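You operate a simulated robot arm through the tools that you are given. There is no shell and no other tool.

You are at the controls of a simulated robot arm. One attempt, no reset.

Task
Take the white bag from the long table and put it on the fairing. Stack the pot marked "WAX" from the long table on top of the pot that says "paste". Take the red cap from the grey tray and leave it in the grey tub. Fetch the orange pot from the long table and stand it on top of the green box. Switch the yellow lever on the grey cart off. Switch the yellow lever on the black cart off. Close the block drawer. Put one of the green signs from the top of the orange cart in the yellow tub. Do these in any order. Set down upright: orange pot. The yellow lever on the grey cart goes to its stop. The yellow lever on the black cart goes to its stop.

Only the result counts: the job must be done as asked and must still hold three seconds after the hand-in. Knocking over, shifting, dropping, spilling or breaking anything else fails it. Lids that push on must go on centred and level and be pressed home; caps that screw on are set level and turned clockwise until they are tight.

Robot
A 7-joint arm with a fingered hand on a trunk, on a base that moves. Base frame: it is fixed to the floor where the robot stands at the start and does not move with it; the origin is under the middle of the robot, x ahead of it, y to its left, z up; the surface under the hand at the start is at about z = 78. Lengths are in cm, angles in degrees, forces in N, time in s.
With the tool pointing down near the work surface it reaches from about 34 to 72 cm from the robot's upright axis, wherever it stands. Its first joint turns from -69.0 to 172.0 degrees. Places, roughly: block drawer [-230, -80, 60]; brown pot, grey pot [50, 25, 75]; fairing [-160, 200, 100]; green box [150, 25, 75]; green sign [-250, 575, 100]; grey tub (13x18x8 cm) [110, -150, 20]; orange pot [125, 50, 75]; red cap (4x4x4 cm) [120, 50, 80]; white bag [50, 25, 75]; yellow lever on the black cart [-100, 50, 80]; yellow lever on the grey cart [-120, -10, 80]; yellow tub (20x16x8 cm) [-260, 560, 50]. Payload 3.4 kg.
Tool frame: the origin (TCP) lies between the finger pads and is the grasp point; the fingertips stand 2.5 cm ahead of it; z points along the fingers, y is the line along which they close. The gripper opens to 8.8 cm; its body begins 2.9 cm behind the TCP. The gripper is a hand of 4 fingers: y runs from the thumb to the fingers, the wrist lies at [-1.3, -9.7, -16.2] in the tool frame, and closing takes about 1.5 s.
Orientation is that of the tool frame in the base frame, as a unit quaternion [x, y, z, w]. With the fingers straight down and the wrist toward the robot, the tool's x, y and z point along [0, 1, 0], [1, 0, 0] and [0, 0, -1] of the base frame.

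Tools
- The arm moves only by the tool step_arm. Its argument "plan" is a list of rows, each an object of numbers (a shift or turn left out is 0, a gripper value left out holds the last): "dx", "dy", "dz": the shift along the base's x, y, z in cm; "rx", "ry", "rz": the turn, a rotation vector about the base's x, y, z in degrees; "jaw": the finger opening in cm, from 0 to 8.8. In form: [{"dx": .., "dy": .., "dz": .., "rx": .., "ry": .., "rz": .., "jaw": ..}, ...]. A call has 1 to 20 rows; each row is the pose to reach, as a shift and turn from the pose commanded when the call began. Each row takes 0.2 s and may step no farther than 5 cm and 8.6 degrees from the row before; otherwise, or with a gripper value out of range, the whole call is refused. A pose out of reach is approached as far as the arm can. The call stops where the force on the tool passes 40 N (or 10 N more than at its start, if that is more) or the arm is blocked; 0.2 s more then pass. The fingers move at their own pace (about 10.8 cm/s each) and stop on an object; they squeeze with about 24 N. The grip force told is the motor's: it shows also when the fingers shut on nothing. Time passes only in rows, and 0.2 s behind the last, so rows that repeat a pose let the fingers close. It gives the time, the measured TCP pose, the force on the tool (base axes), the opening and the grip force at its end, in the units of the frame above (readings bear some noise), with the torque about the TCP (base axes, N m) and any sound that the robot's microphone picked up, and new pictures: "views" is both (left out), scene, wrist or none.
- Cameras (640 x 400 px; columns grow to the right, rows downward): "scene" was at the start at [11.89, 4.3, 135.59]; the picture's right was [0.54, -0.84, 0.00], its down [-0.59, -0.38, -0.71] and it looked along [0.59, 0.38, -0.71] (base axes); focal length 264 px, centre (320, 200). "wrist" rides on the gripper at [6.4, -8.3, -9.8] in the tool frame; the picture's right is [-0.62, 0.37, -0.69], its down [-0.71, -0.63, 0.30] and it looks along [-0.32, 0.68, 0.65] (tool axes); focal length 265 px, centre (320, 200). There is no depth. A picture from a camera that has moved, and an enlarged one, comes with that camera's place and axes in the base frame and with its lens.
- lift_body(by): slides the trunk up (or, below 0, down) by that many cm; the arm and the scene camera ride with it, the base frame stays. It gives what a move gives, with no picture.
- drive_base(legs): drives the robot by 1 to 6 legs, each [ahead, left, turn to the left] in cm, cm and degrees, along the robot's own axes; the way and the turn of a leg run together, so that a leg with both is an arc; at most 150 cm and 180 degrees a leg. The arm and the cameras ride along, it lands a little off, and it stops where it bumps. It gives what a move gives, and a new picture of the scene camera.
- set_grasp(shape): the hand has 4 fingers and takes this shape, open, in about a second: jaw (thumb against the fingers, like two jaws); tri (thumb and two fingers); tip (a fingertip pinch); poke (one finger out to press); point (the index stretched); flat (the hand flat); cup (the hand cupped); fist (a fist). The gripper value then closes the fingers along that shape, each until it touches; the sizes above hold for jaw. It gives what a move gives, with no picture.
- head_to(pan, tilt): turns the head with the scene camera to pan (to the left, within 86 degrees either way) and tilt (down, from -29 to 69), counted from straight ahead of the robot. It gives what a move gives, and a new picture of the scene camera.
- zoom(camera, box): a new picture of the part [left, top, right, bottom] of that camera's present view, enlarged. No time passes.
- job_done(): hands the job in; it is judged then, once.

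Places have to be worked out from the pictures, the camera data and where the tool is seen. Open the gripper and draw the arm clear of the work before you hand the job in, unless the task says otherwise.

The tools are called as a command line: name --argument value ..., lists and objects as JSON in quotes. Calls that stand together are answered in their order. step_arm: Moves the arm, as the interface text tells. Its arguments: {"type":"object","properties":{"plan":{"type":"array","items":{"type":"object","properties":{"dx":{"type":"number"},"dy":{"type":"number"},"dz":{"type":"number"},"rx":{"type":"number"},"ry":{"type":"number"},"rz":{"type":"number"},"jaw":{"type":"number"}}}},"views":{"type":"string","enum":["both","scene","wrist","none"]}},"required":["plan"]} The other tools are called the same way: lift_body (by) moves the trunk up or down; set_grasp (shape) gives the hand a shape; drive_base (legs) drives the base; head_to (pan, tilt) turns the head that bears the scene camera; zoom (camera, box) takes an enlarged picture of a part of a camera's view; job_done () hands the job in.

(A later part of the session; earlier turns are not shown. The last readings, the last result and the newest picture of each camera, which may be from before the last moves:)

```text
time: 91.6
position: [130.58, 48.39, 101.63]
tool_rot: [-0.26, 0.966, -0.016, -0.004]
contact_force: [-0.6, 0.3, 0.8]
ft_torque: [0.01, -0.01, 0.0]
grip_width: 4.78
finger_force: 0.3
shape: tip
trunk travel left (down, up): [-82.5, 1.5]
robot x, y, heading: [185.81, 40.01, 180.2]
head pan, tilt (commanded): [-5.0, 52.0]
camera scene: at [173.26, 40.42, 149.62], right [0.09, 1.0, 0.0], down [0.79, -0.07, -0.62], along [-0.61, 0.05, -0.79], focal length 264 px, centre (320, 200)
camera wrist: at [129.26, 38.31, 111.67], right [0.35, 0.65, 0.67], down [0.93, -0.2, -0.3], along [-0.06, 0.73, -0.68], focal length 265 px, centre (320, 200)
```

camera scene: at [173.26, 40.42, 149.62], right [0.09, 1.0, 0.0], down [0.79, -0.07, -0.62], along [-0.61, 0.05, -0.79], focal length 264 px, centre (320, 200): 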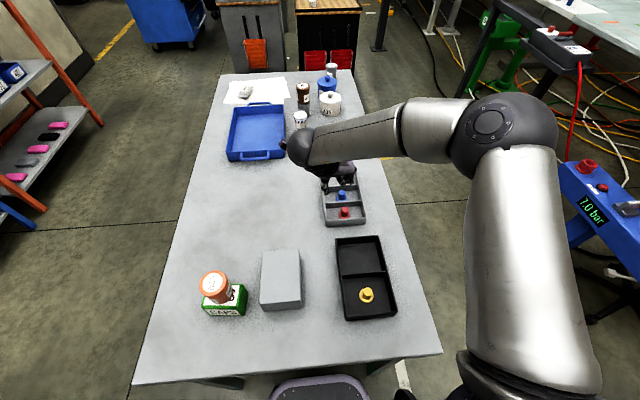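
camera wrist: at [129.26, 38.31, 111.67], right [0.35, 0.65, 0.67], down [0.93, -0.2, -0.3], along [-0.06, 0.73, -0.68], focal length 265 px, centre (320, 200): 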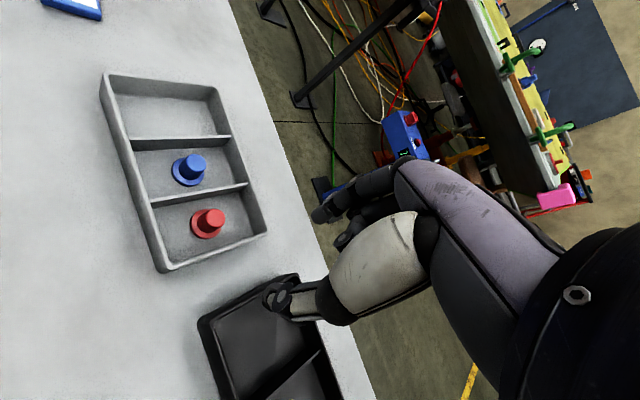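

The clockwise orientation works (closing axis at 120°). I'll fix the 2° tilt, turn a further 15°, and move over the cap at about (125.1, 52.3).

step_arm --plan '[{"dx": -2, "dy": 1.3, "rx": 0.6, "rz": -5}, {"dx": -4, "dy": 2.6, "rx": 1.2, "rz": -10}, {"dx": -5.5, "dy": 3.9, "rx": 1.9, "rz": -15}, {"dx": -5.5, "dy": 3.9, "rx": 1.9, "rz": -15}]' --views "none"

lift_body --by -9

step_arm --plan '[{"dz": 0}]' --views "both"

```text
time: 92.6
position: [125.06, 52.25, 101.56]
tool_rot: [-0.131, 0.991, 0.0, -0.002]
contact_force: [-0.1, -0.6, 0.0]
ft_torque: [0.0, 0.01, 0.0]
grip_width: 4.77
finger_force: 0.1
shape: tip
trunk travel left (down, up): [-82.5, 1.5]
robot x, y, heading: [185.6, 39.78, 179.7]
head pan, tilt (commanded): [-5.0, 52.0]
```

```text
time: 93.9
position: [125.04, 52.31, 92.58]
tool_rot: [-0.132, 0.991, 0.0, -0.002]
contact_force: [0.7, 0.5, -1.0]
ft_torque: [-0.02, -0.03, -0.05]
grip_width: 4.77
finger_force: 0.2
shape: tip
trunk travel left (down, up): [-73.5, 10.5]
robot x, y, heading: [185.85, 39.65, 180.0]
head pan, tilt (commanded): [-5.0, 52.0]
```

```text
time: 94.3
position: [125.03, 52.33, 92.71]
tool_rot: [-0.133, 0.991, 0.001, -0.002]
contact_force: [-0.7, -0.1, -0.8]
ft_torque: [0.03, 0.04, 0.01]
grip_width: 4.76
finger_force: 0.1
shape: tip
trunk travel left (down, up): [-73.5, 10.5]
robot x, y, heading: [185.68, 39.94, 180.1]
head pan, tilt (commanded): [-5.0, 52.0]
camera scene: at [173.25, 40.41, 140.63], right [0.09, 1.0, 0.0], down [0.79, -0.07, -0.62], along [-0.61, 0.05, -0.79], focal length 264 px, centre (320, 200)
camera wrist: at [121.13, 42.56, 102.38], right [0.5, 0.52, 0.69], down [0.85, -0.42, -0.31], along [0.13, 0.75, -0.65], focal length 265 px, centre (320, 200)
```

scene: 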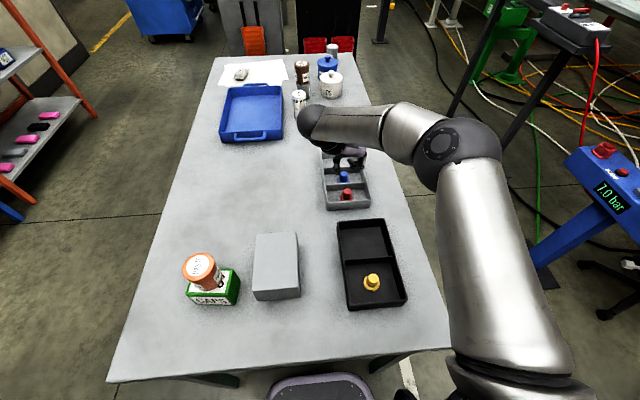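
wrist: 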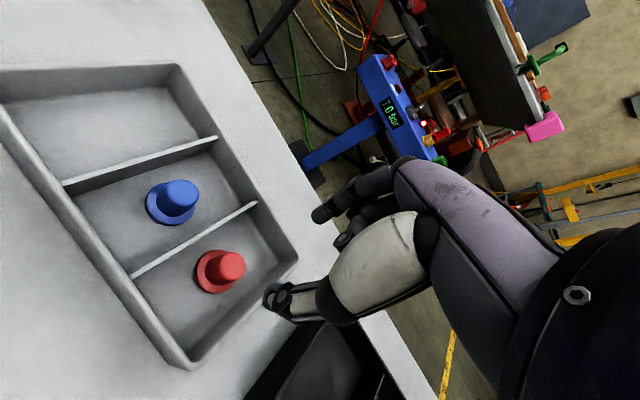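

Cap refined to about (124.85, 52.25). I'll descend halfway and check finger clearance against the tray walls.

step_arm --plan '[{"dx": -0.2, "dy": -0.1, "dz": -2.5}, {"dx": -0.2, "dy": -0.1, "dz": -5.2}]' --views "both"

zoom --camera "wrist" --box '[200, 150, 420, 370]'

zoom --camera "scene" --box '[300, 110, 390, 220]'

```text
time: 94.9
position: [124.92, 52.22, 87.37]
tool_rot: [-0.131, 0.991, 0.0, -0.002]
contact_force: [0.2, 0.6, 0.2]
ft_torque: [-0.01, 0.02, -0.02]
grip_width: 4.77
finger_force: 0.1
shape: tip
trunk travel left (down, up): [-73.5, 10.5]
robot x, y, heading: [186.0, 40.01, 180.0]
head pan, tilt (commanded): [-5.0, 52.0]
camera scene: at [173.22, 40.42, 140.62], right [0.09, 1.0, 0.0], down [0.79, -0.07, -0.62], along [-0.61, 0.05, -0.79], focal length 264 px, centre (320, 200)
camera wrist: at [120.94, 42.42, 97.17], right [0.51, 0.52, 0.69], down [0.85, -0.42, -0.31], along [0.13, 0.75, -0.65], focal length 265 px, centre (320, 200)
```

scene: 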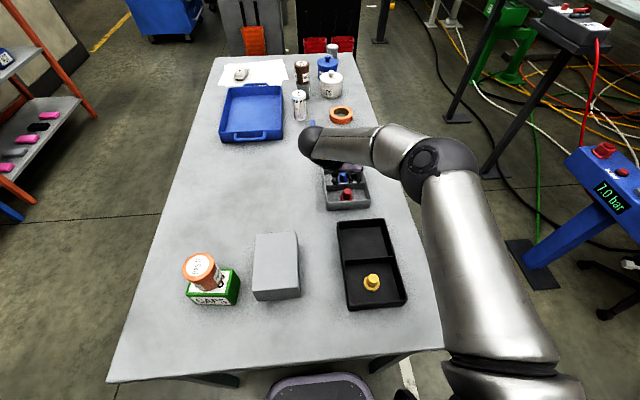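
wrist: 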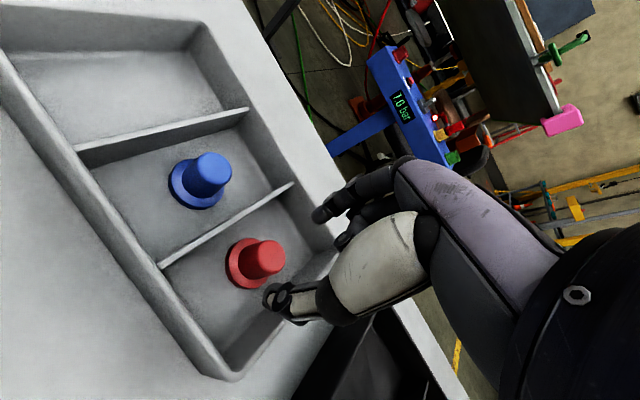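

```text
1.82 times, centred on (310, 260) of wrist
camera zoom: at [120.94, 42.42, 97.17], right [0.51, 0.52, 0.69], down [0.85, -0.42, -0.31], along [0.13, 0.75, -0.65], focal length 483 px, centre (338, 91)
```

zoom: 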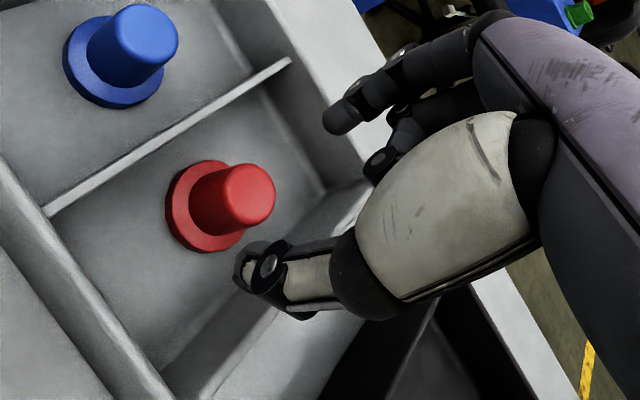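

```text
3.64 times, centred on (345, 165) of scene
camera zoom: at [173.22, 40.42, 140.62], right [0.09, 1.0, 0.0], down [0.79, -0.07, -0.62], along [-0.61, 0.05, -0.79], focal length 961 px, centre (229, 327)
```

zoom: 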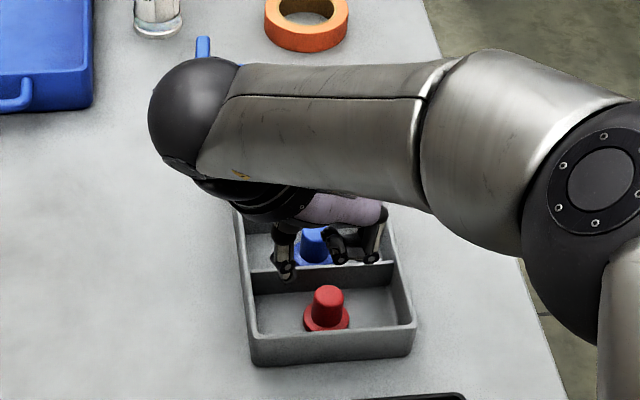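

Curled fingers sit about 3 cm above the fingertips, so they clear the rim. Descending to z ≈ 83.2 and pinching the crown.

step_arm --plan '[{"dy": 0.1, "dz": -1.5}, {"dy": 0.1, "dz": -3}, {"dy": 0.1, "dz": -4.2}, {"dy": 0.1, "dz": -4.2}]' --views "wrist"

zoom --camera "wrist" --box '[200, 150, 420, 370]'

```text
time: 95.9
position: [124.83, 52.34, 83.18]
tool_rot: [-0.132, 0.991, 0.0, -0.001]
contact_force: [-0.4, 0.3, -0.4]
ft_torque: [-0.04, -0.03, 0.0]
grip_width: 4.77
finger_force: 0.1
shape: tip
trunk travel left (down, up): [-73.5, 10.5]
robot x, y, heading: [185.42, 39.73, 179.9]
head pan, tilt (commanded): [-5.0, 52.0]
camera wrist: at [120.97, 42.52, 92.98], right [0.51, 0.52, 0.69], down [0.85, -0.42, -0.31], along [0.13, 0.75, -0.65], focal length 265 px, centre (320, 200)
```

wrist: 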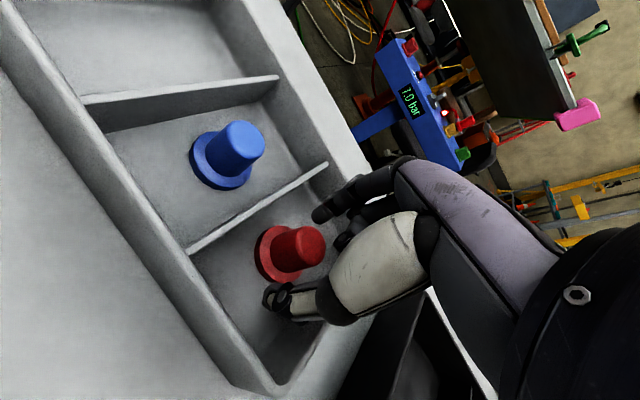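

```text
1.82 times, centred on (310, 260) of wrist
camera zoom: at [120.97, 42.52, 92.98], right [0.51, 0.52, 0.69], down [0.85, -0.42, -0.31], along [0.13, 0.75, -0.65], focal length 483 px, centre (338, 91)
```

zoom: 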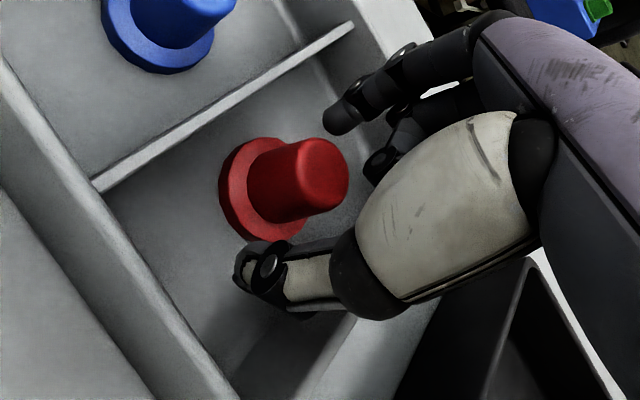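

The crown lies right between thumb and index tips. Closing the pinch.

step_arm --plan '[{"jaw": 1}, {"jaw": 1}, {"jaw": 1}, {"jaw": 1}, {"jaw": 1}, {"jaw": 1}, {"jaw": 1}, {"jaw": 1}]' --views "wrist"

zoom --camera "wrist" --box '[200, 150, 420, 370]'

```text
time: 97.7
position: [124.98, 52.31, 83.15]
tool_rot: [-0.132, 0.991, 0.0, -0.002]
contact_force: [-0.2, -0.2, -0.2]
ft_torque: [0.01, 0.0, 0.03]
grip_width: 1.71
finger_force: 24.0
shape: tip
trunk travel left (down, up): [-73.5, 10.5]
robot x, y, heading: [185.78, 39.83, 180.2]
head pan, tilt (commanded): [-5.0, 52.0]
camera wrist: at [120.96, 42.53, 92.99], right [0.5, 0.52, 0.69], down [0.85, -0.42, -0.31], along [0.13, 0.75, -0.65], focal length 265 px, centre (320, 200)
```

wrist: 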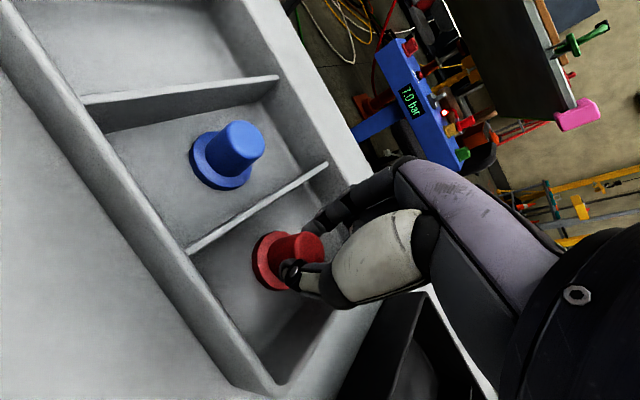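

```text
1.82 times, centred on (310, 260) of wrist
camera zoom: at [120.96, 42.53, 92.99], right [0.5, 0.52, 0.69], down [0.85, -0.42, -0.31], along [0.13, 0.75, -0.65], focal length 483 px, centre (338, 91)
```

zoom: 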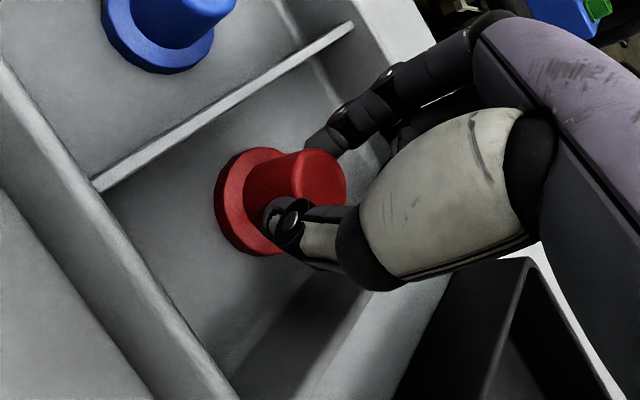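

Pinched with 24 N at width 1.7 cm. Lifting the cap slowly out of the tray.

step_arm --plan '[{"dz": 0.8}, {"dz": 2}, {"dz": 4}, {"dz": 7}, {"dz": 10}, {"dz": 13}]' --views "both"

```text
time: 99.1
position: [124.87, 52.36, 96.05]
tool_rot: [-0.133, 0.991, 0.0, -0.002]
contact_force: [0.1, -0.5, 1.0]
ft_torque: [0.0, -0.01, -0.02]
grip_width: 1.68
finger_force: 24.2
shape: tip
trunk travel left (down, up): [-73.5, 10.5]
robot x, y, heading: [185.86, 40.09, 179.9]
head pan, tilt (commanded): [-5.0, 52.0]
camera scene: at [173.31, 40.4, 140.62], right [0.09, 1.0, 0.0], down [0.78, -0.07, -0.62], along [-0.61, 0.05, -0.79], focal length 264 px, centre (320, 200)
camera wrist: at [120.95, 42.58, 105.99], right [0.5, 0.52, 0.69], down [0.85, -0.42, -0.31], along [0.13, 0.75, -0.65], focal length 265 px, centre (320, 200)
```

scene: 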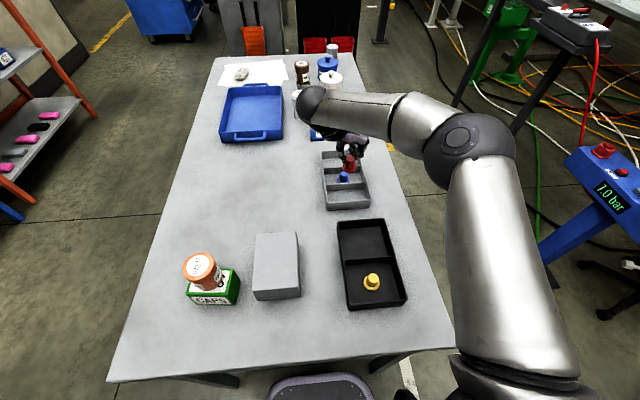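
wrist: 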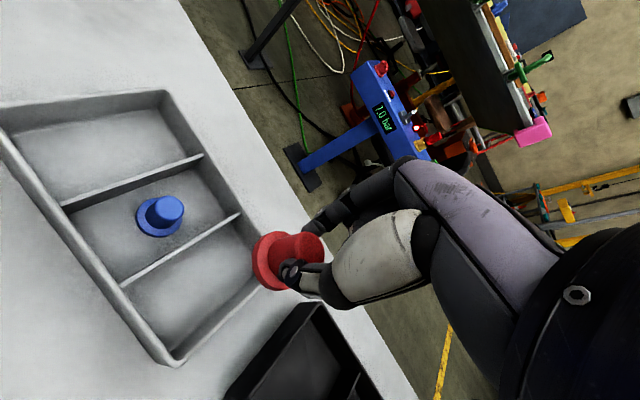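

The cap is held firmly. I'll raise the trunk, bring the hand back in with the wrist toward me, then drive around to the blue rack.

lift_body --by 9

step_arm --plan '[{"dx": 1.3, "dy": -0.6, "rz": 8}, {"dx": 2.6, "dy": -1.2, "rz": 16}, {"dx": 3.9, "dy": -1.8, "rz": 24}, {"dx": 5.2, "dy": -2.4, "rz": 32}, {"dx": 6.5, "dy": -3, "rz": 40}, {"dx": 7.8, "dy": -3.6, "rz": 48}, {"dx": 9.1, "dy": -4.2, "rz": 56}, {"dx": 10.4, "dy": -4.8, "rz": 64}, {"dx": 12, "dy": -5.5, "rz": 70}]' --views "wrist"

drive_base --legs '[[-9, 0, 0], [0, 92, 0]]'

```text
time: 100.3
position: [124.79, 52.35, 105.11]
tool_rot: [-0.132, 0.991, 0.0, -0.002]
contact_force: [0.0, 0.5, -0.4]
ft_torque: [-0.01, 0.02, 0.0]
grip_width: 1.7
finger_force: 24.1
shape: tip
trunk travel left (down, up): [-82.5, 1.5]
robot x, y, heading: [185.52, 39.69, 180.2]
head pan, tilt (commanded): [-5.0, 52.0]
```

```text
time: 102.3
position: [136.74, 46.98, 105.04]
tool_rot: [-0.677, 0.736, -0.001, -0.003]
contact_force: [-0.5, 0.0, -0.3]
ft_torque: [0.02, -0.01, 0.0]
grip_width: 1.68
finger_force: 24.2
shape: tip
trunk travel left (down, up): [-82.5, 1.5]
robot x, y, heading: [185.8, 39.66, 179.9]
head pan, tilt (commanded): [-5.0, 52.0]
camera wrist: at [144.72, 39.79, 114.91], right [-0.31, 0.65, 0.69], down [0.69, 0.66, -0.31], along [-0.66, 0.38, -0.65], focal length 265 px, centre (320, 200)
```

wrist: 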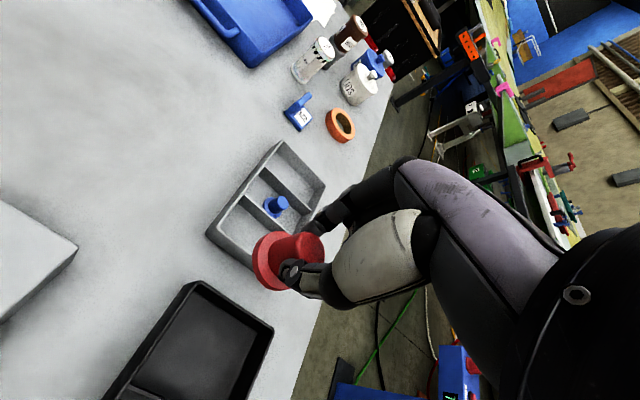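

```text
time: 107.8
position: [145.71, -44.53, 105.05]
tool_rot: [-0.675, 0.738, -0.001, -0.001]
contact_force: [-0.1, 0.3, -0.1]
ft_torque: [0.0, 0.01, -0.02]
grip_width: 1.71
finger_force: 24.7
shape: tip
trunk travel left (down, up): [-82.5, 1.5]
robot x, y, heading: [194.62, -51.88, 179.5]
head pan, tilt (commanded): [-5.0, 52.0]
camera scene: at [182.1, -51.26, 149.62], right [0.09, 1.0, 0.0], down [0.78, -0.07, -0.62], along [-0.61, 0.06, -0.79], focal length 264 px, centre (320, 200)
```

scene: 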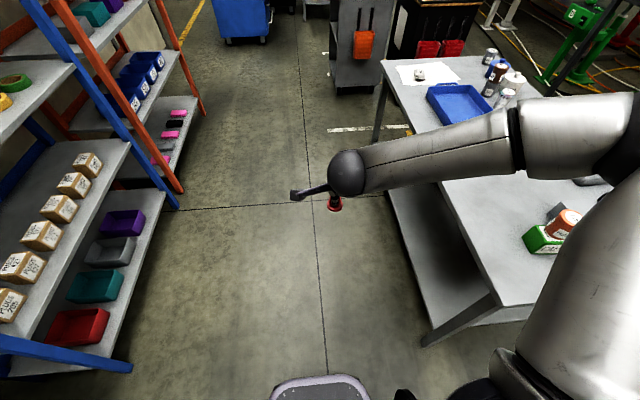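

Arm clear of the table. The grey tub is at about (108.8, −153). Turning left 90° to face the rack, then sliding right to line up.

drive_base --legs '[[0, 0, 90.5], [0, -84, 0]]'

```text
time: 116.1
position: [104.3, -100.92, 105.1]
tool_rot: [0.999, -0.042, 0.002, 0.001]
contact_force: [-0.2, -0.6, -0.4]
ft_torque: [0.0, 0.0, -0.01]
grip_width: 1.67
finger_force: 23.7
shape: tip
trunk travel left (down, up): [-82.5, 1.5]
robot x, y, heading: [111.23, -52.05, -90.0]
head pan, tilt (commanded): [-5.0, 52.0]
camera scene: at [110.69, -64.7, 149.62], right [-1.0, 0.09, 0.0], down [0.07, 0.79, -0.62], along [-0.05, -0.61, -0.79], focal length 264 px, centre (320, 200)
```

scene: 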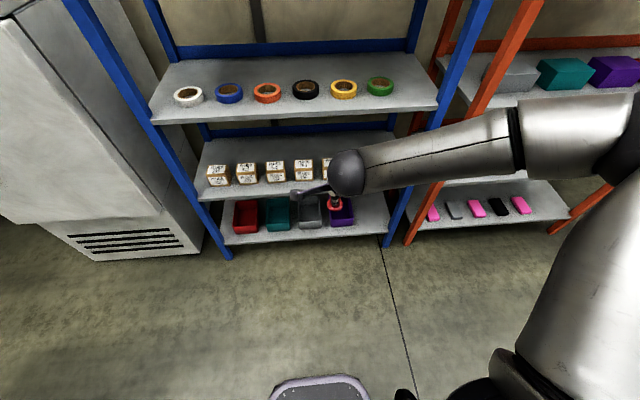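

Lined up with the grey tub (third from left) at about (109, −154). I'll lower the trunk while the hand is still well in front of the rack.

lift_body --by -45

head_to --pan -2 --tilt 40

```text
refused: -45 is not a number from -40 to 40
```

```text
time: 116.9
position: [104.29, -100.84, 105.07]
tool_rot: [0.999, -0.042, 0.002, 0.001]
contact_force: [-0.3, -0.3, -0.7]
ft_torque: [0.03, -0.03, -0.01]
grip_width: 1.67
finger_force: 23.8
shape: tip
trunk travel left (down, up): [-82.5, 1.5]
robot x, y, heading: [111.39, -52.05, -89.8]
head pan, tilt (commanded): [-2.0, 40.0]
camera scene: at [111.06, -65.71, 151.3], right [-1.0, 0.03, 0.0], down [0.02, 0.64, -0.77], along [-0.03, -0.77, -0.64], focal length 264 px, centre (320, 200)
```

scene: 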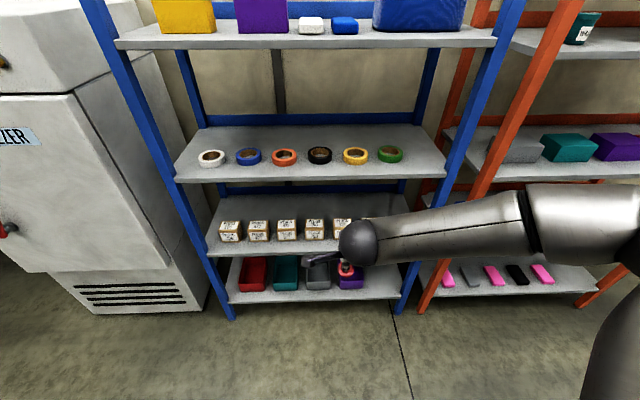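

The lift allows at most 40 cm at a time; lowering in two parts.

lift_body --by -38

head_to --pan -2 --tilt 42

```text
time: 120.5
position: [104.41, -100.94, 67.01]
tool_rot: [0.999, -0.042, 0.002, 0.001]
contact_force: [0.6, 0.1, -1.1]
ft_torque: [0.01, -0.01, -0.05]
grip_width: 1.66
finger_force: 23.4
shape: tip
trunk travel left (down, up): [-44.5, 39.5]
robot x, y, heading: [111.49, -52.27, -90.0]
head pan, tilt (commanded): [-2.0, 40.0]
```

```text
time: 121.2
position: [104.35, -101.03, 67.0]
tool_rot: [0.999, -0.042, 0.002, 0.001]
contact_force: [0.0, 0.2, -0.4]
ft_torque: [0.02, -0.01, 0.01]
grip_width: 1.66
finger_force: 24.4
shape: tip
trunk travel left (down, up): [-44.5, 39.5]
robot x, y, heading: [111.37, -51.94, -89.9]
head pan, tilt (commanded): [-2.0, 42.0]
camera scene: at [111.07, -65.57, 113.01], right [-1.0, 0.03, 0.0], down [0.02, 0.67, -0.74], along [-0.03, -0.74, -0.67], focal length 264 px, centre (320, 200)
```

scene: 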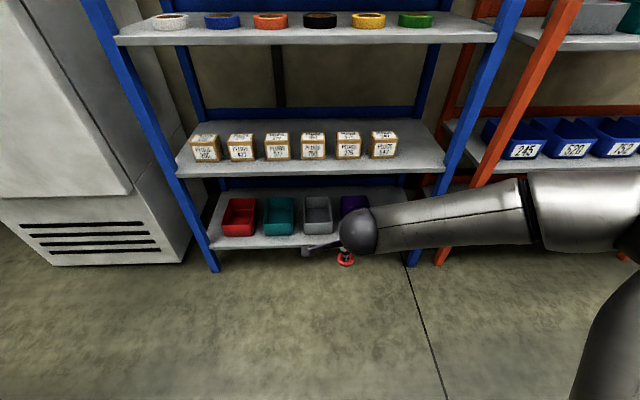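

I'll zoom on the tubs and the shelf edges to fix the tub's position and the overhead clearance.

zoom --camera "scene" --box '[190, 120, 430, 280]'

```text
2.50 times, centred on (310, 200) of scene
camera zoom: at [111.07, -65.57, 113.01], right [-1.0, 0.03, 0.0], down [0.02, 0.67, -0.74], along [-0.03, -0.74, -0.67], focal length 661 px, centre (345, 200)
```

zoom: 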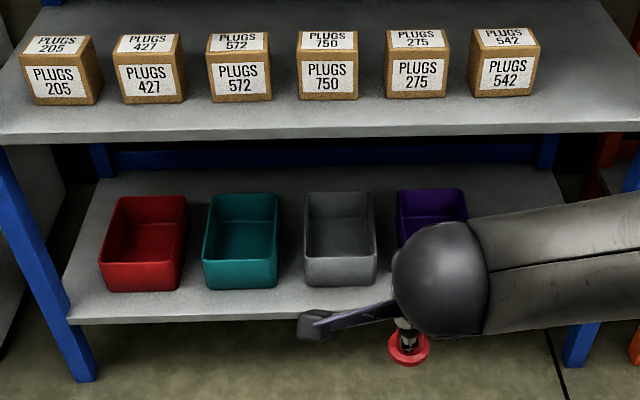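

The grey tub's rim spans about x 102.6–115.6, y −147.5…−165.4 at z ≈ 25; the shelf above is at z ≈ 55.5. I lower the trunk further, tilt the fingers 15° forward, and centre in x.

lift_body --by -35

step_arm --plan '[{"dx": 1.2, "dz": 0.5, "rx": -4, "rz": 1}, {"dx": 2.4, "dz": 1, "rx": -8, "rz": 2}, {"dx": 3.6, "dz": 1.5, "rx": -12, "rz": 3}, {"dx": 4.7, "dz": 2, "rx": -15, "rz": 4}, {"dx": 4.7, "dz": 2, "rx": -15, "rz": 4}]' --views "both"

```text
time: 124.6
position: [104.28, -101.1, 32.15]
tool_rot: [0.999, -0.041, 0.002, 0.001]
contact_force: [0.9, -0.3, -0.6]
ft_torque: [0.02, 0.03, -0.01]
grip_width: 1.66
finger_force: 23.9
shape: tip
trunk travel left (down, up): [-9.5, 74.5]
robot x, y, heading: [111.02, -51.94, -90.0]
head pan, tilt (commanded): [-2.0, 42.0]
```

```text
time: 125.8
position: [109.07, -100.98, 34.04]
tool_rot: [0.991, -0.007, 0.007, 0.132]
contact_force: [-0.9, -0.7, 0.2]
ft_torque: [0.02, 0.03, 0.0]
grip_width: 1.69
finger_force: 24.0
shape: tip
trunk travel left (down, up): [-9.5, 74.5]
robot x, y, heading: [111.4, -52.15, -89.9]
head pan, tilt (commanded): [-2.0, 42.0]
camera scene: at [111.07, -65.57, 78.01], right [-1.0, 0.03, 0.0], down [0.02, 0.67, -0.74], along [-0.03, -0.74, -0.67], focal length 264 px, centre (320, 200)
camera wrist: at [115.56, -90.49, 41.46], right [-0.63, -0.17, 0.75], down [-0.7, 0.54, -0.47], along [-0.33, -0.83, -0.46], focal length 265 px, centre (320, 200)
```

scene: 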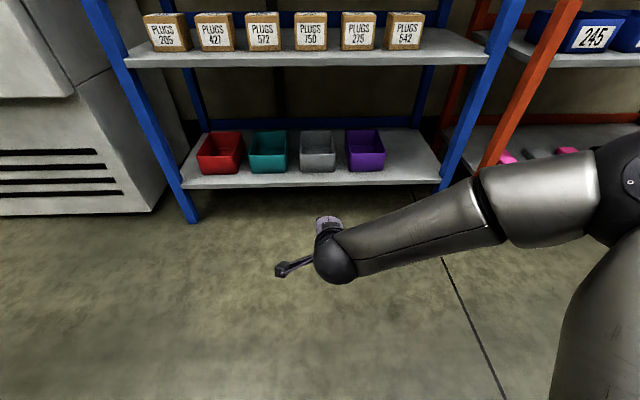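
wrist: 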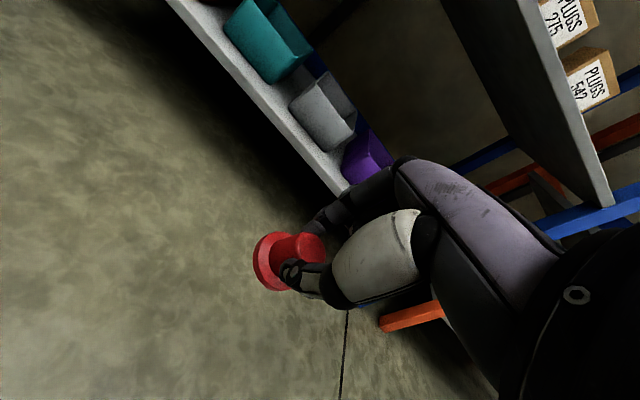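

Good second viewpoint. I'll zoom on the grey tub from here to triangulate its rim height and depth.

zoom --camera "scene" --box '[270, 110, 400, 200]'

```text
4.44 times, centred on (335, 155) of scene
camera zoom: at [111.07, -65.57, 78.01], right [-1.0, 0.03, 0.0], down [0.02, 0.67, -0.74], along [-0.03, -0.74, -0.67], focal length 1175 px, centre (253, 400)
```

zoom: 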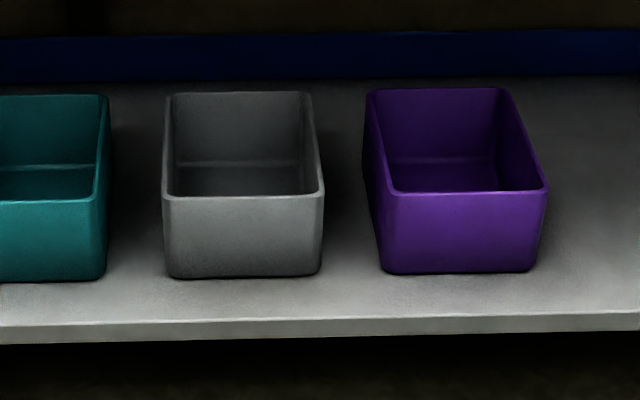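

Triangulated: tub floor z ≈ 20.3, rim z ≈ 28.1, y −144.8…−162.2, centre x 109.1; the shelf above is at ≈ 58. I raise the cap slightly to clear the rim and drive 42 cm forward.

step_arm --plan '[{"dz": 1.2}, {"dz": 1.2}]' --views "none"

drive_base --legs '[[41, 0, 0]]'

step_arm --plan '[{"dz": 0}]' --views "wrist"

```text
time: 126.4
position: [109.1, -101.05, 35.29]
tool_rot: [0.991, -0.006, 0.008, 0.132]
contact_force: [-0.3, 0.6, -0.6]
ft_torque: [0.01, -0.02, -0.02]
grip_width: 1.67
finger_force: 24.0
shape: tip
trunk travel left (down, up): [-9.5, 74.5]
robot x, y, heading: [111.33, -51.96, -90.0]
head pan, tilt (commanded): [-2.0, 42.0]
```

```text
time: 128.9
position: [108.78, -141.89, 35.26]
tool_rot: [0.991, -0.008, 0.006, 0.131]
contact_force: [-0.5, -0.7, 0.5]
ft_torque: [-0.01, 0.0, -0.03]
grip_width: 1.67
finger_force: 24.1
shape: tip
trunk travel left (down, up): [-9.5, 74.5]
robot x, y, heading: [111.3, -92.93, -90.3]
head pan, tilt (commanded): [-2.0, 42.0]
camera scene: at [110.94, -106.45, 78.01], right [-1.0, 0.04, 0.0], down [0.03, 0.67, -0.74], along [-0.03, -0.74, -0.67], focal length 264 px, centre (320, 200)
```

scene: 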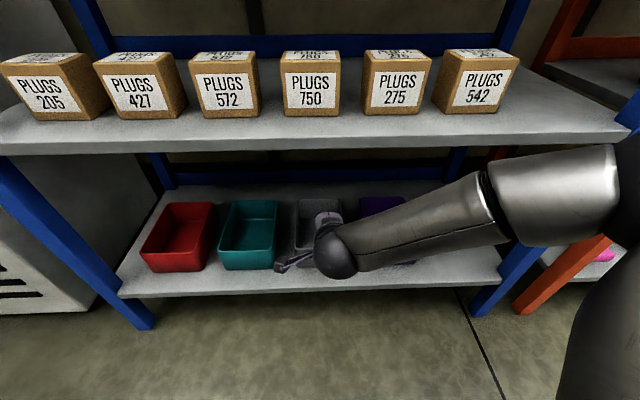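

```text
time: 129.3
position: [108.74, -141.87, 35.24]
tool_rot: [0.991, -0.008, 0.007, 0.131]
contact_force: [-0.9, 0.2, -0.2]
ft_torque: [-0.02, -0.02, 0.02]
grip_width: 1.66
finger_force: 23.6
shape: tip
trunk travel left (down, up): [-9.5, 74.5]
robot x, y, heading: [111.19, -93.07, -90.2]
head pan, tilt (commanded): [-2.0, 42.0]
camera wrist: at [115.31, -131.42, 42.67], right [-0.63, -0.17, 0.75], down [-0.7, 0.54, -0.47], along [-0.33, -0.83, -0.46], focal length 265 px, centre (320, 200)
```

wrist: 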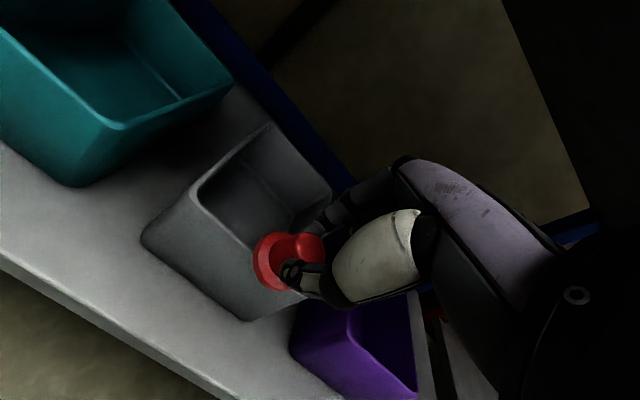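

Clear in front of the tub. Moving the hand 13 cm in over the tub at this height.

step_arm --plan '[{"dx": 0.1, "dy": -3.5}, {"dx": 0.2, "dy": -7}, {"dx": 0.3, "dy": -10.5}, {"dx": 0.3, "dy": -13}, {"dx": 0.3, "dy": -13}]' --views "both"

```text
time: 130.5
position: [109.08, -154.93, 35.18]
tool_rot: [0.991, -0.009, 0.008, 0.131]
contact_force: [0.0, 0.0, 0.0]
ft_torque: [0.02, 0.03, -0.03]
grip_width: 1.65
finger_force: 23.9
shape: tip
trunk travel left (down, up): [-9.5, 74.5]
robot x, y, heading: [111.41, -93.03, -90.0]
head pan, tilt (commanded): [-2.0, 42.0]
camera scene: at [110.94, -106.45, 78.01], right [-1.0, 0.04, 0.0], down [0.03, 0.67, -0.74], along [-0.03, -0.74, -0.67], focal length 264 px, centre (320, 200)
camera wrist: at [115.65, -144.47, 42.58], right [-0.63, -0.17, 0.75], down [-0.7, 0.54, -0.47], along [-0.33, -0.83, -0.46], focal length 265 px, centre (320, 200)
```

scene: 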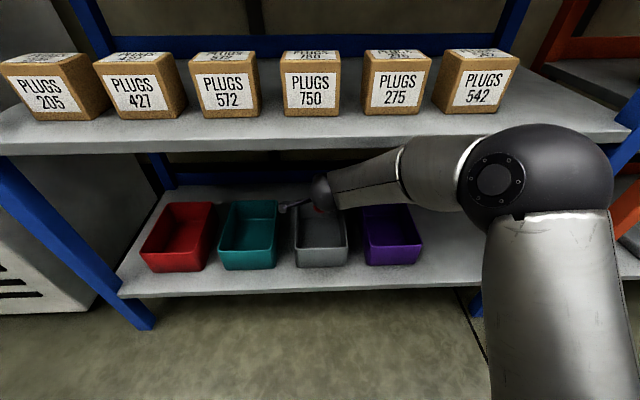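
wrist: 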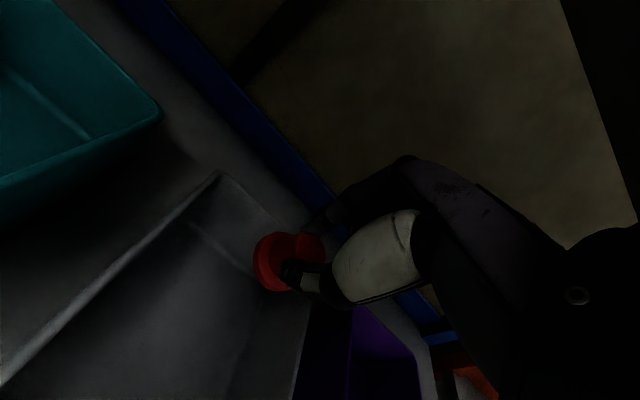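

The cap is inside the tub's outline. Lowering it toward the tub floor.

step_arm --plan '[{"dz": -2}, {"dz": -4}, {"dz": -6}, {"dz": -7.3}, {"dz": -7.3}]' --views "both"

zoom --camera "scene" --box '[230, 150, 430, 290]'

```text
time: 131.7
position: [109.09, -154.86, 27.94]
tool_rot: [0.991, -0.009, 0.007, 0.132]
contact_force: [-0.1, 0.0, -0.8]
ft_torque: [-0.03, 0.0, -0.01]
grip_width: 1.66
finger_force: 23.6
shape: tip
trunk travel left (down, up): [-9.5, 74.5]
robot x, y, heading: [111.44, -92.75, -90.2]
head pan, tilt (commanded): [-2.0, 42.0]
camera scene: at [110.94, -106.45, 78.01], right [-1.0, 0.04, 0.0], down [0.03, 0.67, -0.74], along [-0.03, -0.74, -0.67], focal length 264 px, centre (320, 200)
camera wrist: at [115.57, -144.44, 35.33], right [-0.63, -0.17, 0.75], down [-0.7, 0.54, -0.47], along [-0.33, -0.83, -0.46], focal length 265 px, centre (320, 200)
```

scene: 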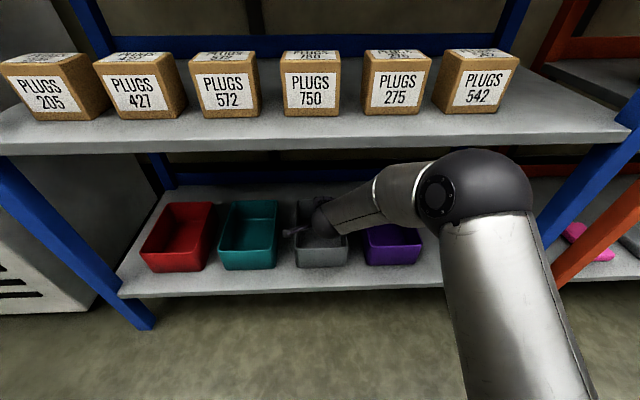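
wrist: 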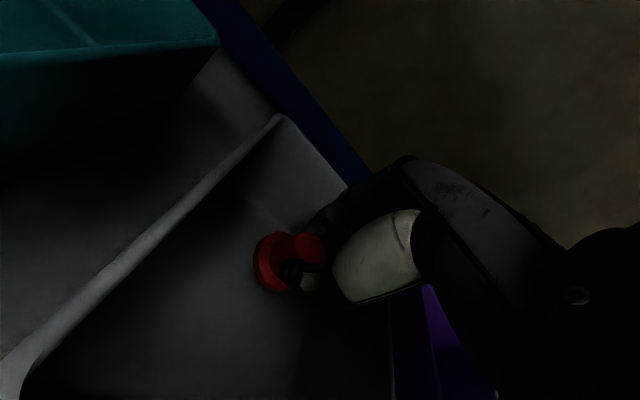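

```text
2.86 times, centred on (330, 220) of scene
camera zoom: at [110.94, -106.45, 78.01], right [-1.0, 0.04, 0.0], down [0.03, 0.67, -0.74], along [-0.03, -0.74, -0.67], focal length 755 px, centre (291, 143)
```

zoom: 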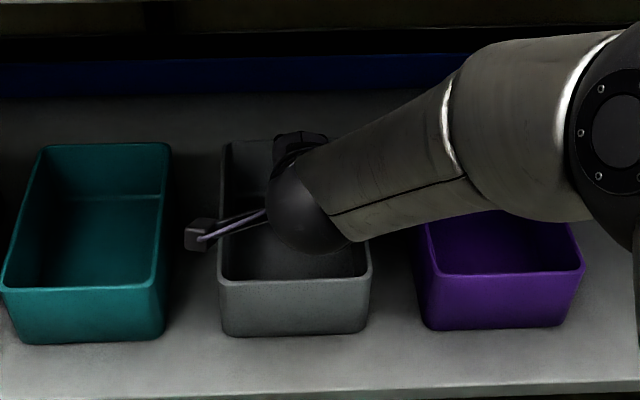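

Still free (no contact). Lowering another 1.5 cm before release.

step_arm --plan '[{"dz": -0.5}, {"dz": -1.0}, {"dz": -1.5}]' --views "none"

```text
time: 132.5
position: [109.05, -154.91, 26.37]
tool_rot: [0.991, -0.008, 0.007, 0.132]
contact_force: [-0.5, -0.1, 0.5]
ft_torque: [0.0, 0.0, -0.03]
grip_width: 1.67
finger_force: 24.2
shape: tip
trunk travel left (down, up): [-9.5, 74.5]
robot x, y, heading: [111.27, -93.44, -90.6]
head pan, tilt (commanded): [-2.0, 42.0]
```

Close to the floor with no contact. Opening the pinch to release the cap.

step_arm --plan '[{"jaw": 2.5}, {"jaw": 3.5}, {"jaw": 4.5}, {"jaw": 4.5}, {"jaw": 4.5}]' --views "wrist"

```text
time: 133.7
position: [109.1, -154.86, 26.44]
tool_rot: [0.991, -0.008, 0.007, 0.131]
contact_force: [-1.0, 0.1, 0.5]
ft_torque: [0.01, -0.02, -0.02]
grip_width: 4.44
finger_force: 0.2
shape: tip
trunk travel left (down, up): [-9.5, 74.5]
robot x, y, heading: [111.43, -92.81, -90.1]
head pan, tilt (commanded): [-2.0, 42.0]
camera wrist: at [115.58, -144.41, 33.88], right [-0.63, -0.17, 0.75], down [-0.7, 0.54, -0.47], along [-0.33, -0.83, -0.46], focal length 265 px, centre (320, 200)
```

wrist: 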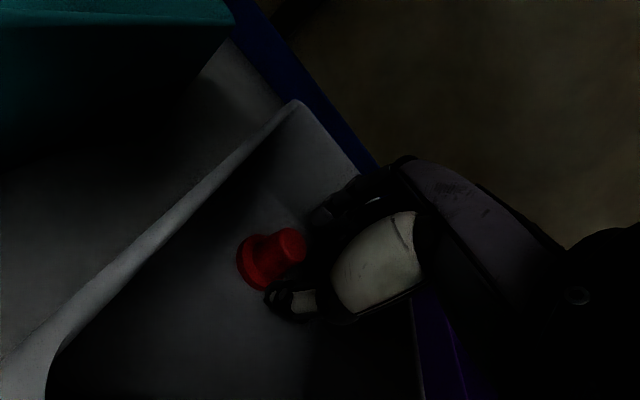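

The cap stands free in the tub. Raising the hand straight up, then pulling back out of the rack.

step_arm --plan '[{"dz": 1.5}, {"dz": 4}, {"dz": 6.5}, {"dz": 9.5}, {"dy": 3.5, "dz": 9.5}, {"dy": 7, "dz": 9.5}, {"dy": 10.5, "dz": 9.5}, {"dy": 14, "dz": 9.5}]' --views "both"

zoom --camera "wrist" --box '[120, 80, 360, 340]'

```text
time: 135.5
position: [109.1, -140.95, 36.0]
tool_rot: [0.991, -0.008, 0.007, 0.133]
contact_force: [0.2, -0.1, -0.1]
ft_torque: [-0.01, 0.03, -0.01]
grip_width: 4.45
finger_force: 0.0
shape: tip
trunk travel left (down, up): [-9.5, 74.5]
robot x, y, heading: [111.75, -92.64, -90.4]
head pan, tilt (commanded): [-2.0, 42.0]
camera scene: at [110.94, -106.45, 78.01], right [-1.0, 0.04, 0.0], down [0.03, 0.67, -0.74], along [-0.03, -0.74, -0.67], focal length 264 px, centre (320, 200)
camera wrist: at [115.57, -130.48, 43.39], right [-0.64, -0.16, 0.75], down [-0.7, 0.54, -0.47], along [-0.33, -0.83, -0.46], focal length 265 px, centre (320, 200)
```

scene: 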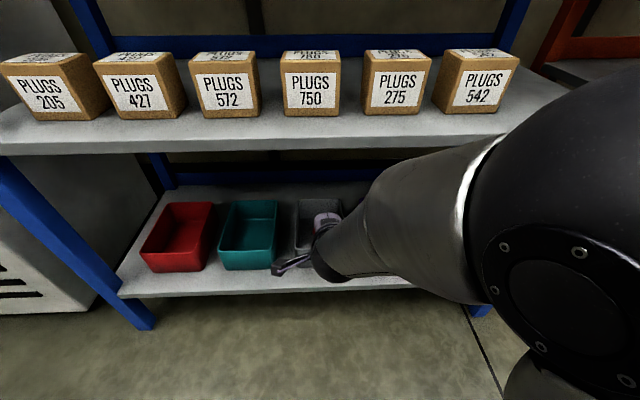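
wrist: 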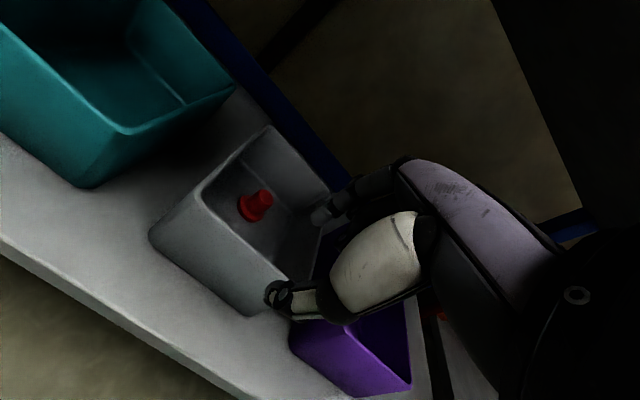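

```text
1.54 times, centred on (240, 210) of wrist
camera zoom: at [115.57, -130.48, 43.39], right [-0.64, -0.16, 0.75], down [-0.7, 0.54, -0.47], along [-0.33, -0.83, -0.46], focal length 408 px, centre (443, 185)
```

zoom: 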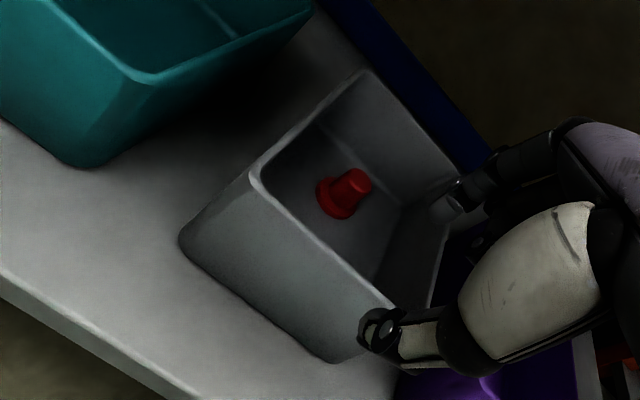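

The red cap rests in the grey tub. I'll level the hand, back away from the rack, and raise the trunk for the next tasks.

step_arm --plan '[{"dy": 4, "dz": 0}, {"dy": 8, "dz": 1}]' --views "none"

drive_base --legs '[[-44, 0, 0]]'

lift_body --by 38

lift_body --by 24

step_arm --plan '[{"rx": 5, "dz": 2}, {"rx": 10, "dz": 4}, {"rx": 15, "dz": 6}]' --views "scene"

```text
time: 136.1
position: [109.0, -132.77, 36.59]
tool_rot: [0.992, -0.009, 0.007, 0.128]
contact_force: [-0.6, 0.5, -0.8]
ft_torque: [0.03, 0.03, 0.0]
grip_width: 4.43
finger_force: 0.0
shape: tip
trunk travel left (down, up): [-9.5, 74.5]
robot x, y, heading: [111.15, -93.09, -90.3]
head pan, tilt (commanded): [-2.0, 42.0]
```

```text
time: 138.8
position: [109.19, -88.94, 36.6]
tool_rot: [0.992, -0.009, 0.007, 0.127]
contact_force: [0.2, 0.1, 0.2]
ft_torque: [0.01, 0.02, 0.01]
grip_width: 4.5
finger_force: 0.0
shape: tip
trunk travel left (down, up): [-9.5, 74.5]
robot x, y, heading: [111.21, -49.13, -90.4]
head pan, tilt (commanded): [-2.0, 42.0]
camera scene: at [110.18, -62.61, 78.29], right [-0.99, 0.15, 0.0], down [0.1, 0.64, -0.77], along [-0.11, -0.76, -0.64], focal length 264 px, centre (320, 200)
```

scene: 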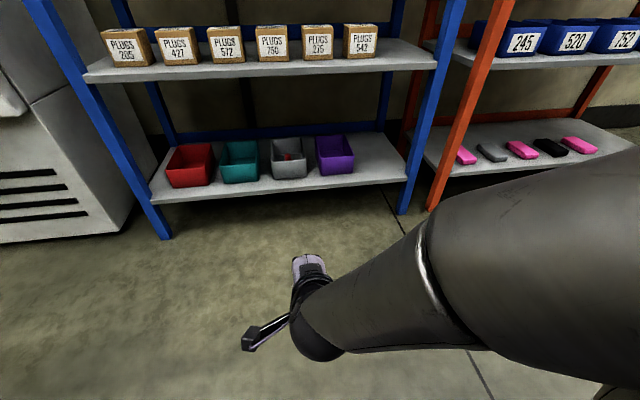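

```text
time: 142.4
position: [109.2, -89.0, 74.43]
tool_rot: [0.992, -0.009, 0.008, 0.123]
contact_force: [-0.3, 0.1, 0.4]
ft_torque: [-0.02, 0.0, -0.02]
grip_width: 4.45
finger_force: 0.2
shape: tip
trunk travel left (down, up): [-47.5, 36.5]
robot x, y, heading: [111.55, -48.75, -90.2]
head pan, tilt (commanded): [-2.0, 42.0]
```

```text
time: 144.9
position: [109.17, -88.97, 98.51]
tool_rot: [0.992, -0.009, 0.008, 0.123]
contact_force: [-0.2, -0.1, -0.5]
ft_torque: [-0.01, 0.0, 0.03]
grip_width: 4.49
finger_force: 0.1
shape: tip
trunk travel left (down, up): [-71.5, 12.5]
robot x, y, heading: [111.26, -49.18, -90.3]
head pan, tilt (commanded): [-2.0, 42.0]
```

```text
time: 145.8
position: [109.11, -88.98, 104.68]
tool_rot: [1.0, -0.01, 0.007, -0.006]
contact_force: [-0.1, 0.4, -0.3]
ft_torque: [0.01, 0.0, 0.01]
grip_width: 4.47
finger_force: 0.1
shape: tip
trunk travel left (down, up): [-71.5, 12.5]
robot x, y, heading: [111.52, -48.96, -90.2]
head pan, tilt (commanded): [-2.0, 42.0]
camera scene: at [110.99, -62.62, 140.0], right [-1.0, 0.04, 0.0], down [0.03, 0.67, -0.74], along [-0.03, -0.74, -0.67], focal length 264 px, centre (320, 200)
```

scene: 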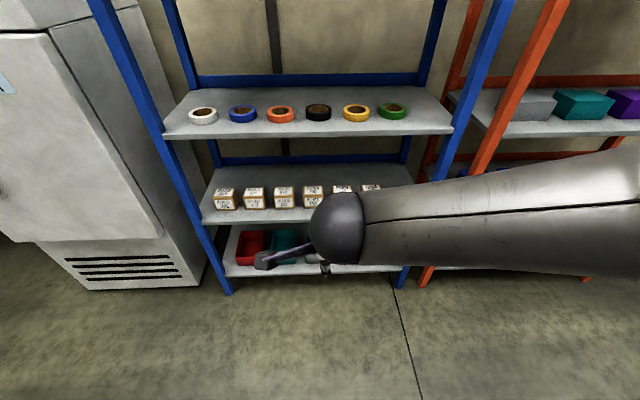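

Everything is clear here. Driving back to the near end of the long table for the white bag.

drive_base --legs '[[0, -111, 0], [0, 0, 90]]'

set_grasp --shape "jaw"

drive_base --legs '[[0, 48, 0]]'

```text
time: 155.3
position: [40.09, -50.67, 104.76]
tool_rot: [0.709, 0.705, 0.001, -0.008]
contact_force: [-0.3, -1.1, 0.3]
ft_torque: [0.0, 0.02, -0.01]
grip_width: 4.47
finger_force: 0.1
shape: tip
trunk travel left (down, up): [-71.5, 12.5]
robot x, y, heading: [0.27, -49.23, 0.8]
head pan, tilt (commanded): [-2.0, 42.0]
camera scene: at [13.67, -49.42, 140.01], right [-0.02, -1.0, 0.0], down [-0.67, 0.01, -0.74], along [0.74, -0.02, -0.67], focal length 264 px, centre (320, 200)
```

scene: 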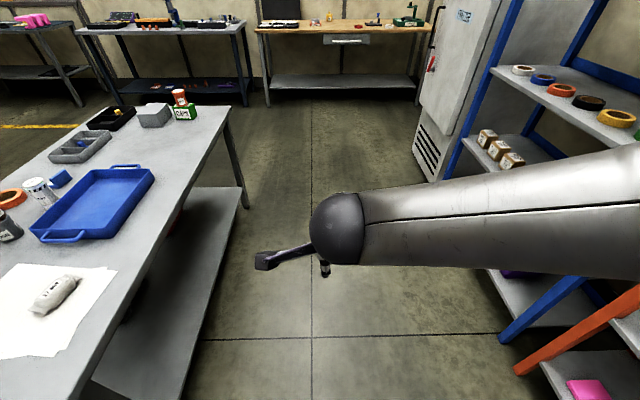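

```text
time: 156.2
position: [40.14, -50.75, 104.67]
tool_rot: [0.708, 0.706, 0.001, -0.007]
contact_force: [-0.4, 0.3, -1.1]
ft_torque: [-0.01, -0.01, 0.02]
grip_width: 8.75
finger_force: 0.0
shape: jaw
trunk travel left (down, up): [-71.5, 12.5]
robot x, y, heading: [0.17, -49.32, 0.5]
head pan, tilt (commanded): [-2.0, 42.0]
```

```text
time: 159.0
position: [39.62, -2.69, 104.65]
tool_rot: [0.709, 0.705, 0.001, -0.007]
contact_force: [0.3, -1.0, -0.8]
ft_torque: [0.0, -0.02, -0.03]
grip_width: 8.79
finger_force: 0.1
shape: jaw
trunk travel left (down, up): [-71.5, 12.5]
robot x, y, heading: [-0.14, -1.21, 0.8]
head pan, tilt (commanded): [-2.0, 42.0]
camera scene: at [13.1, -1.37, 140.01], right [-0.02, -1.0, 0.0], down [-0.67, 0.02, -0.74], along [0.74, -0.02, -0.67], focal length 264 px, centre (320, 200)
```

scene: 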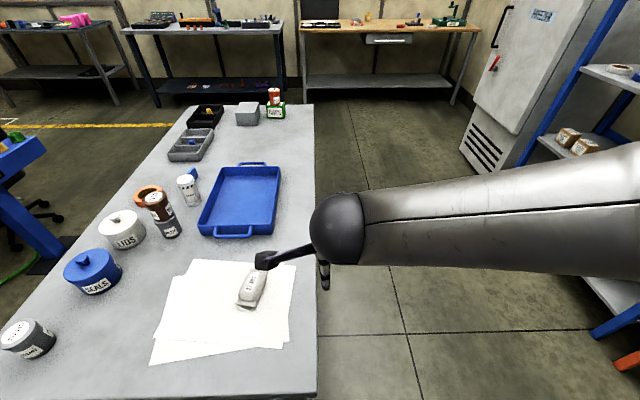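

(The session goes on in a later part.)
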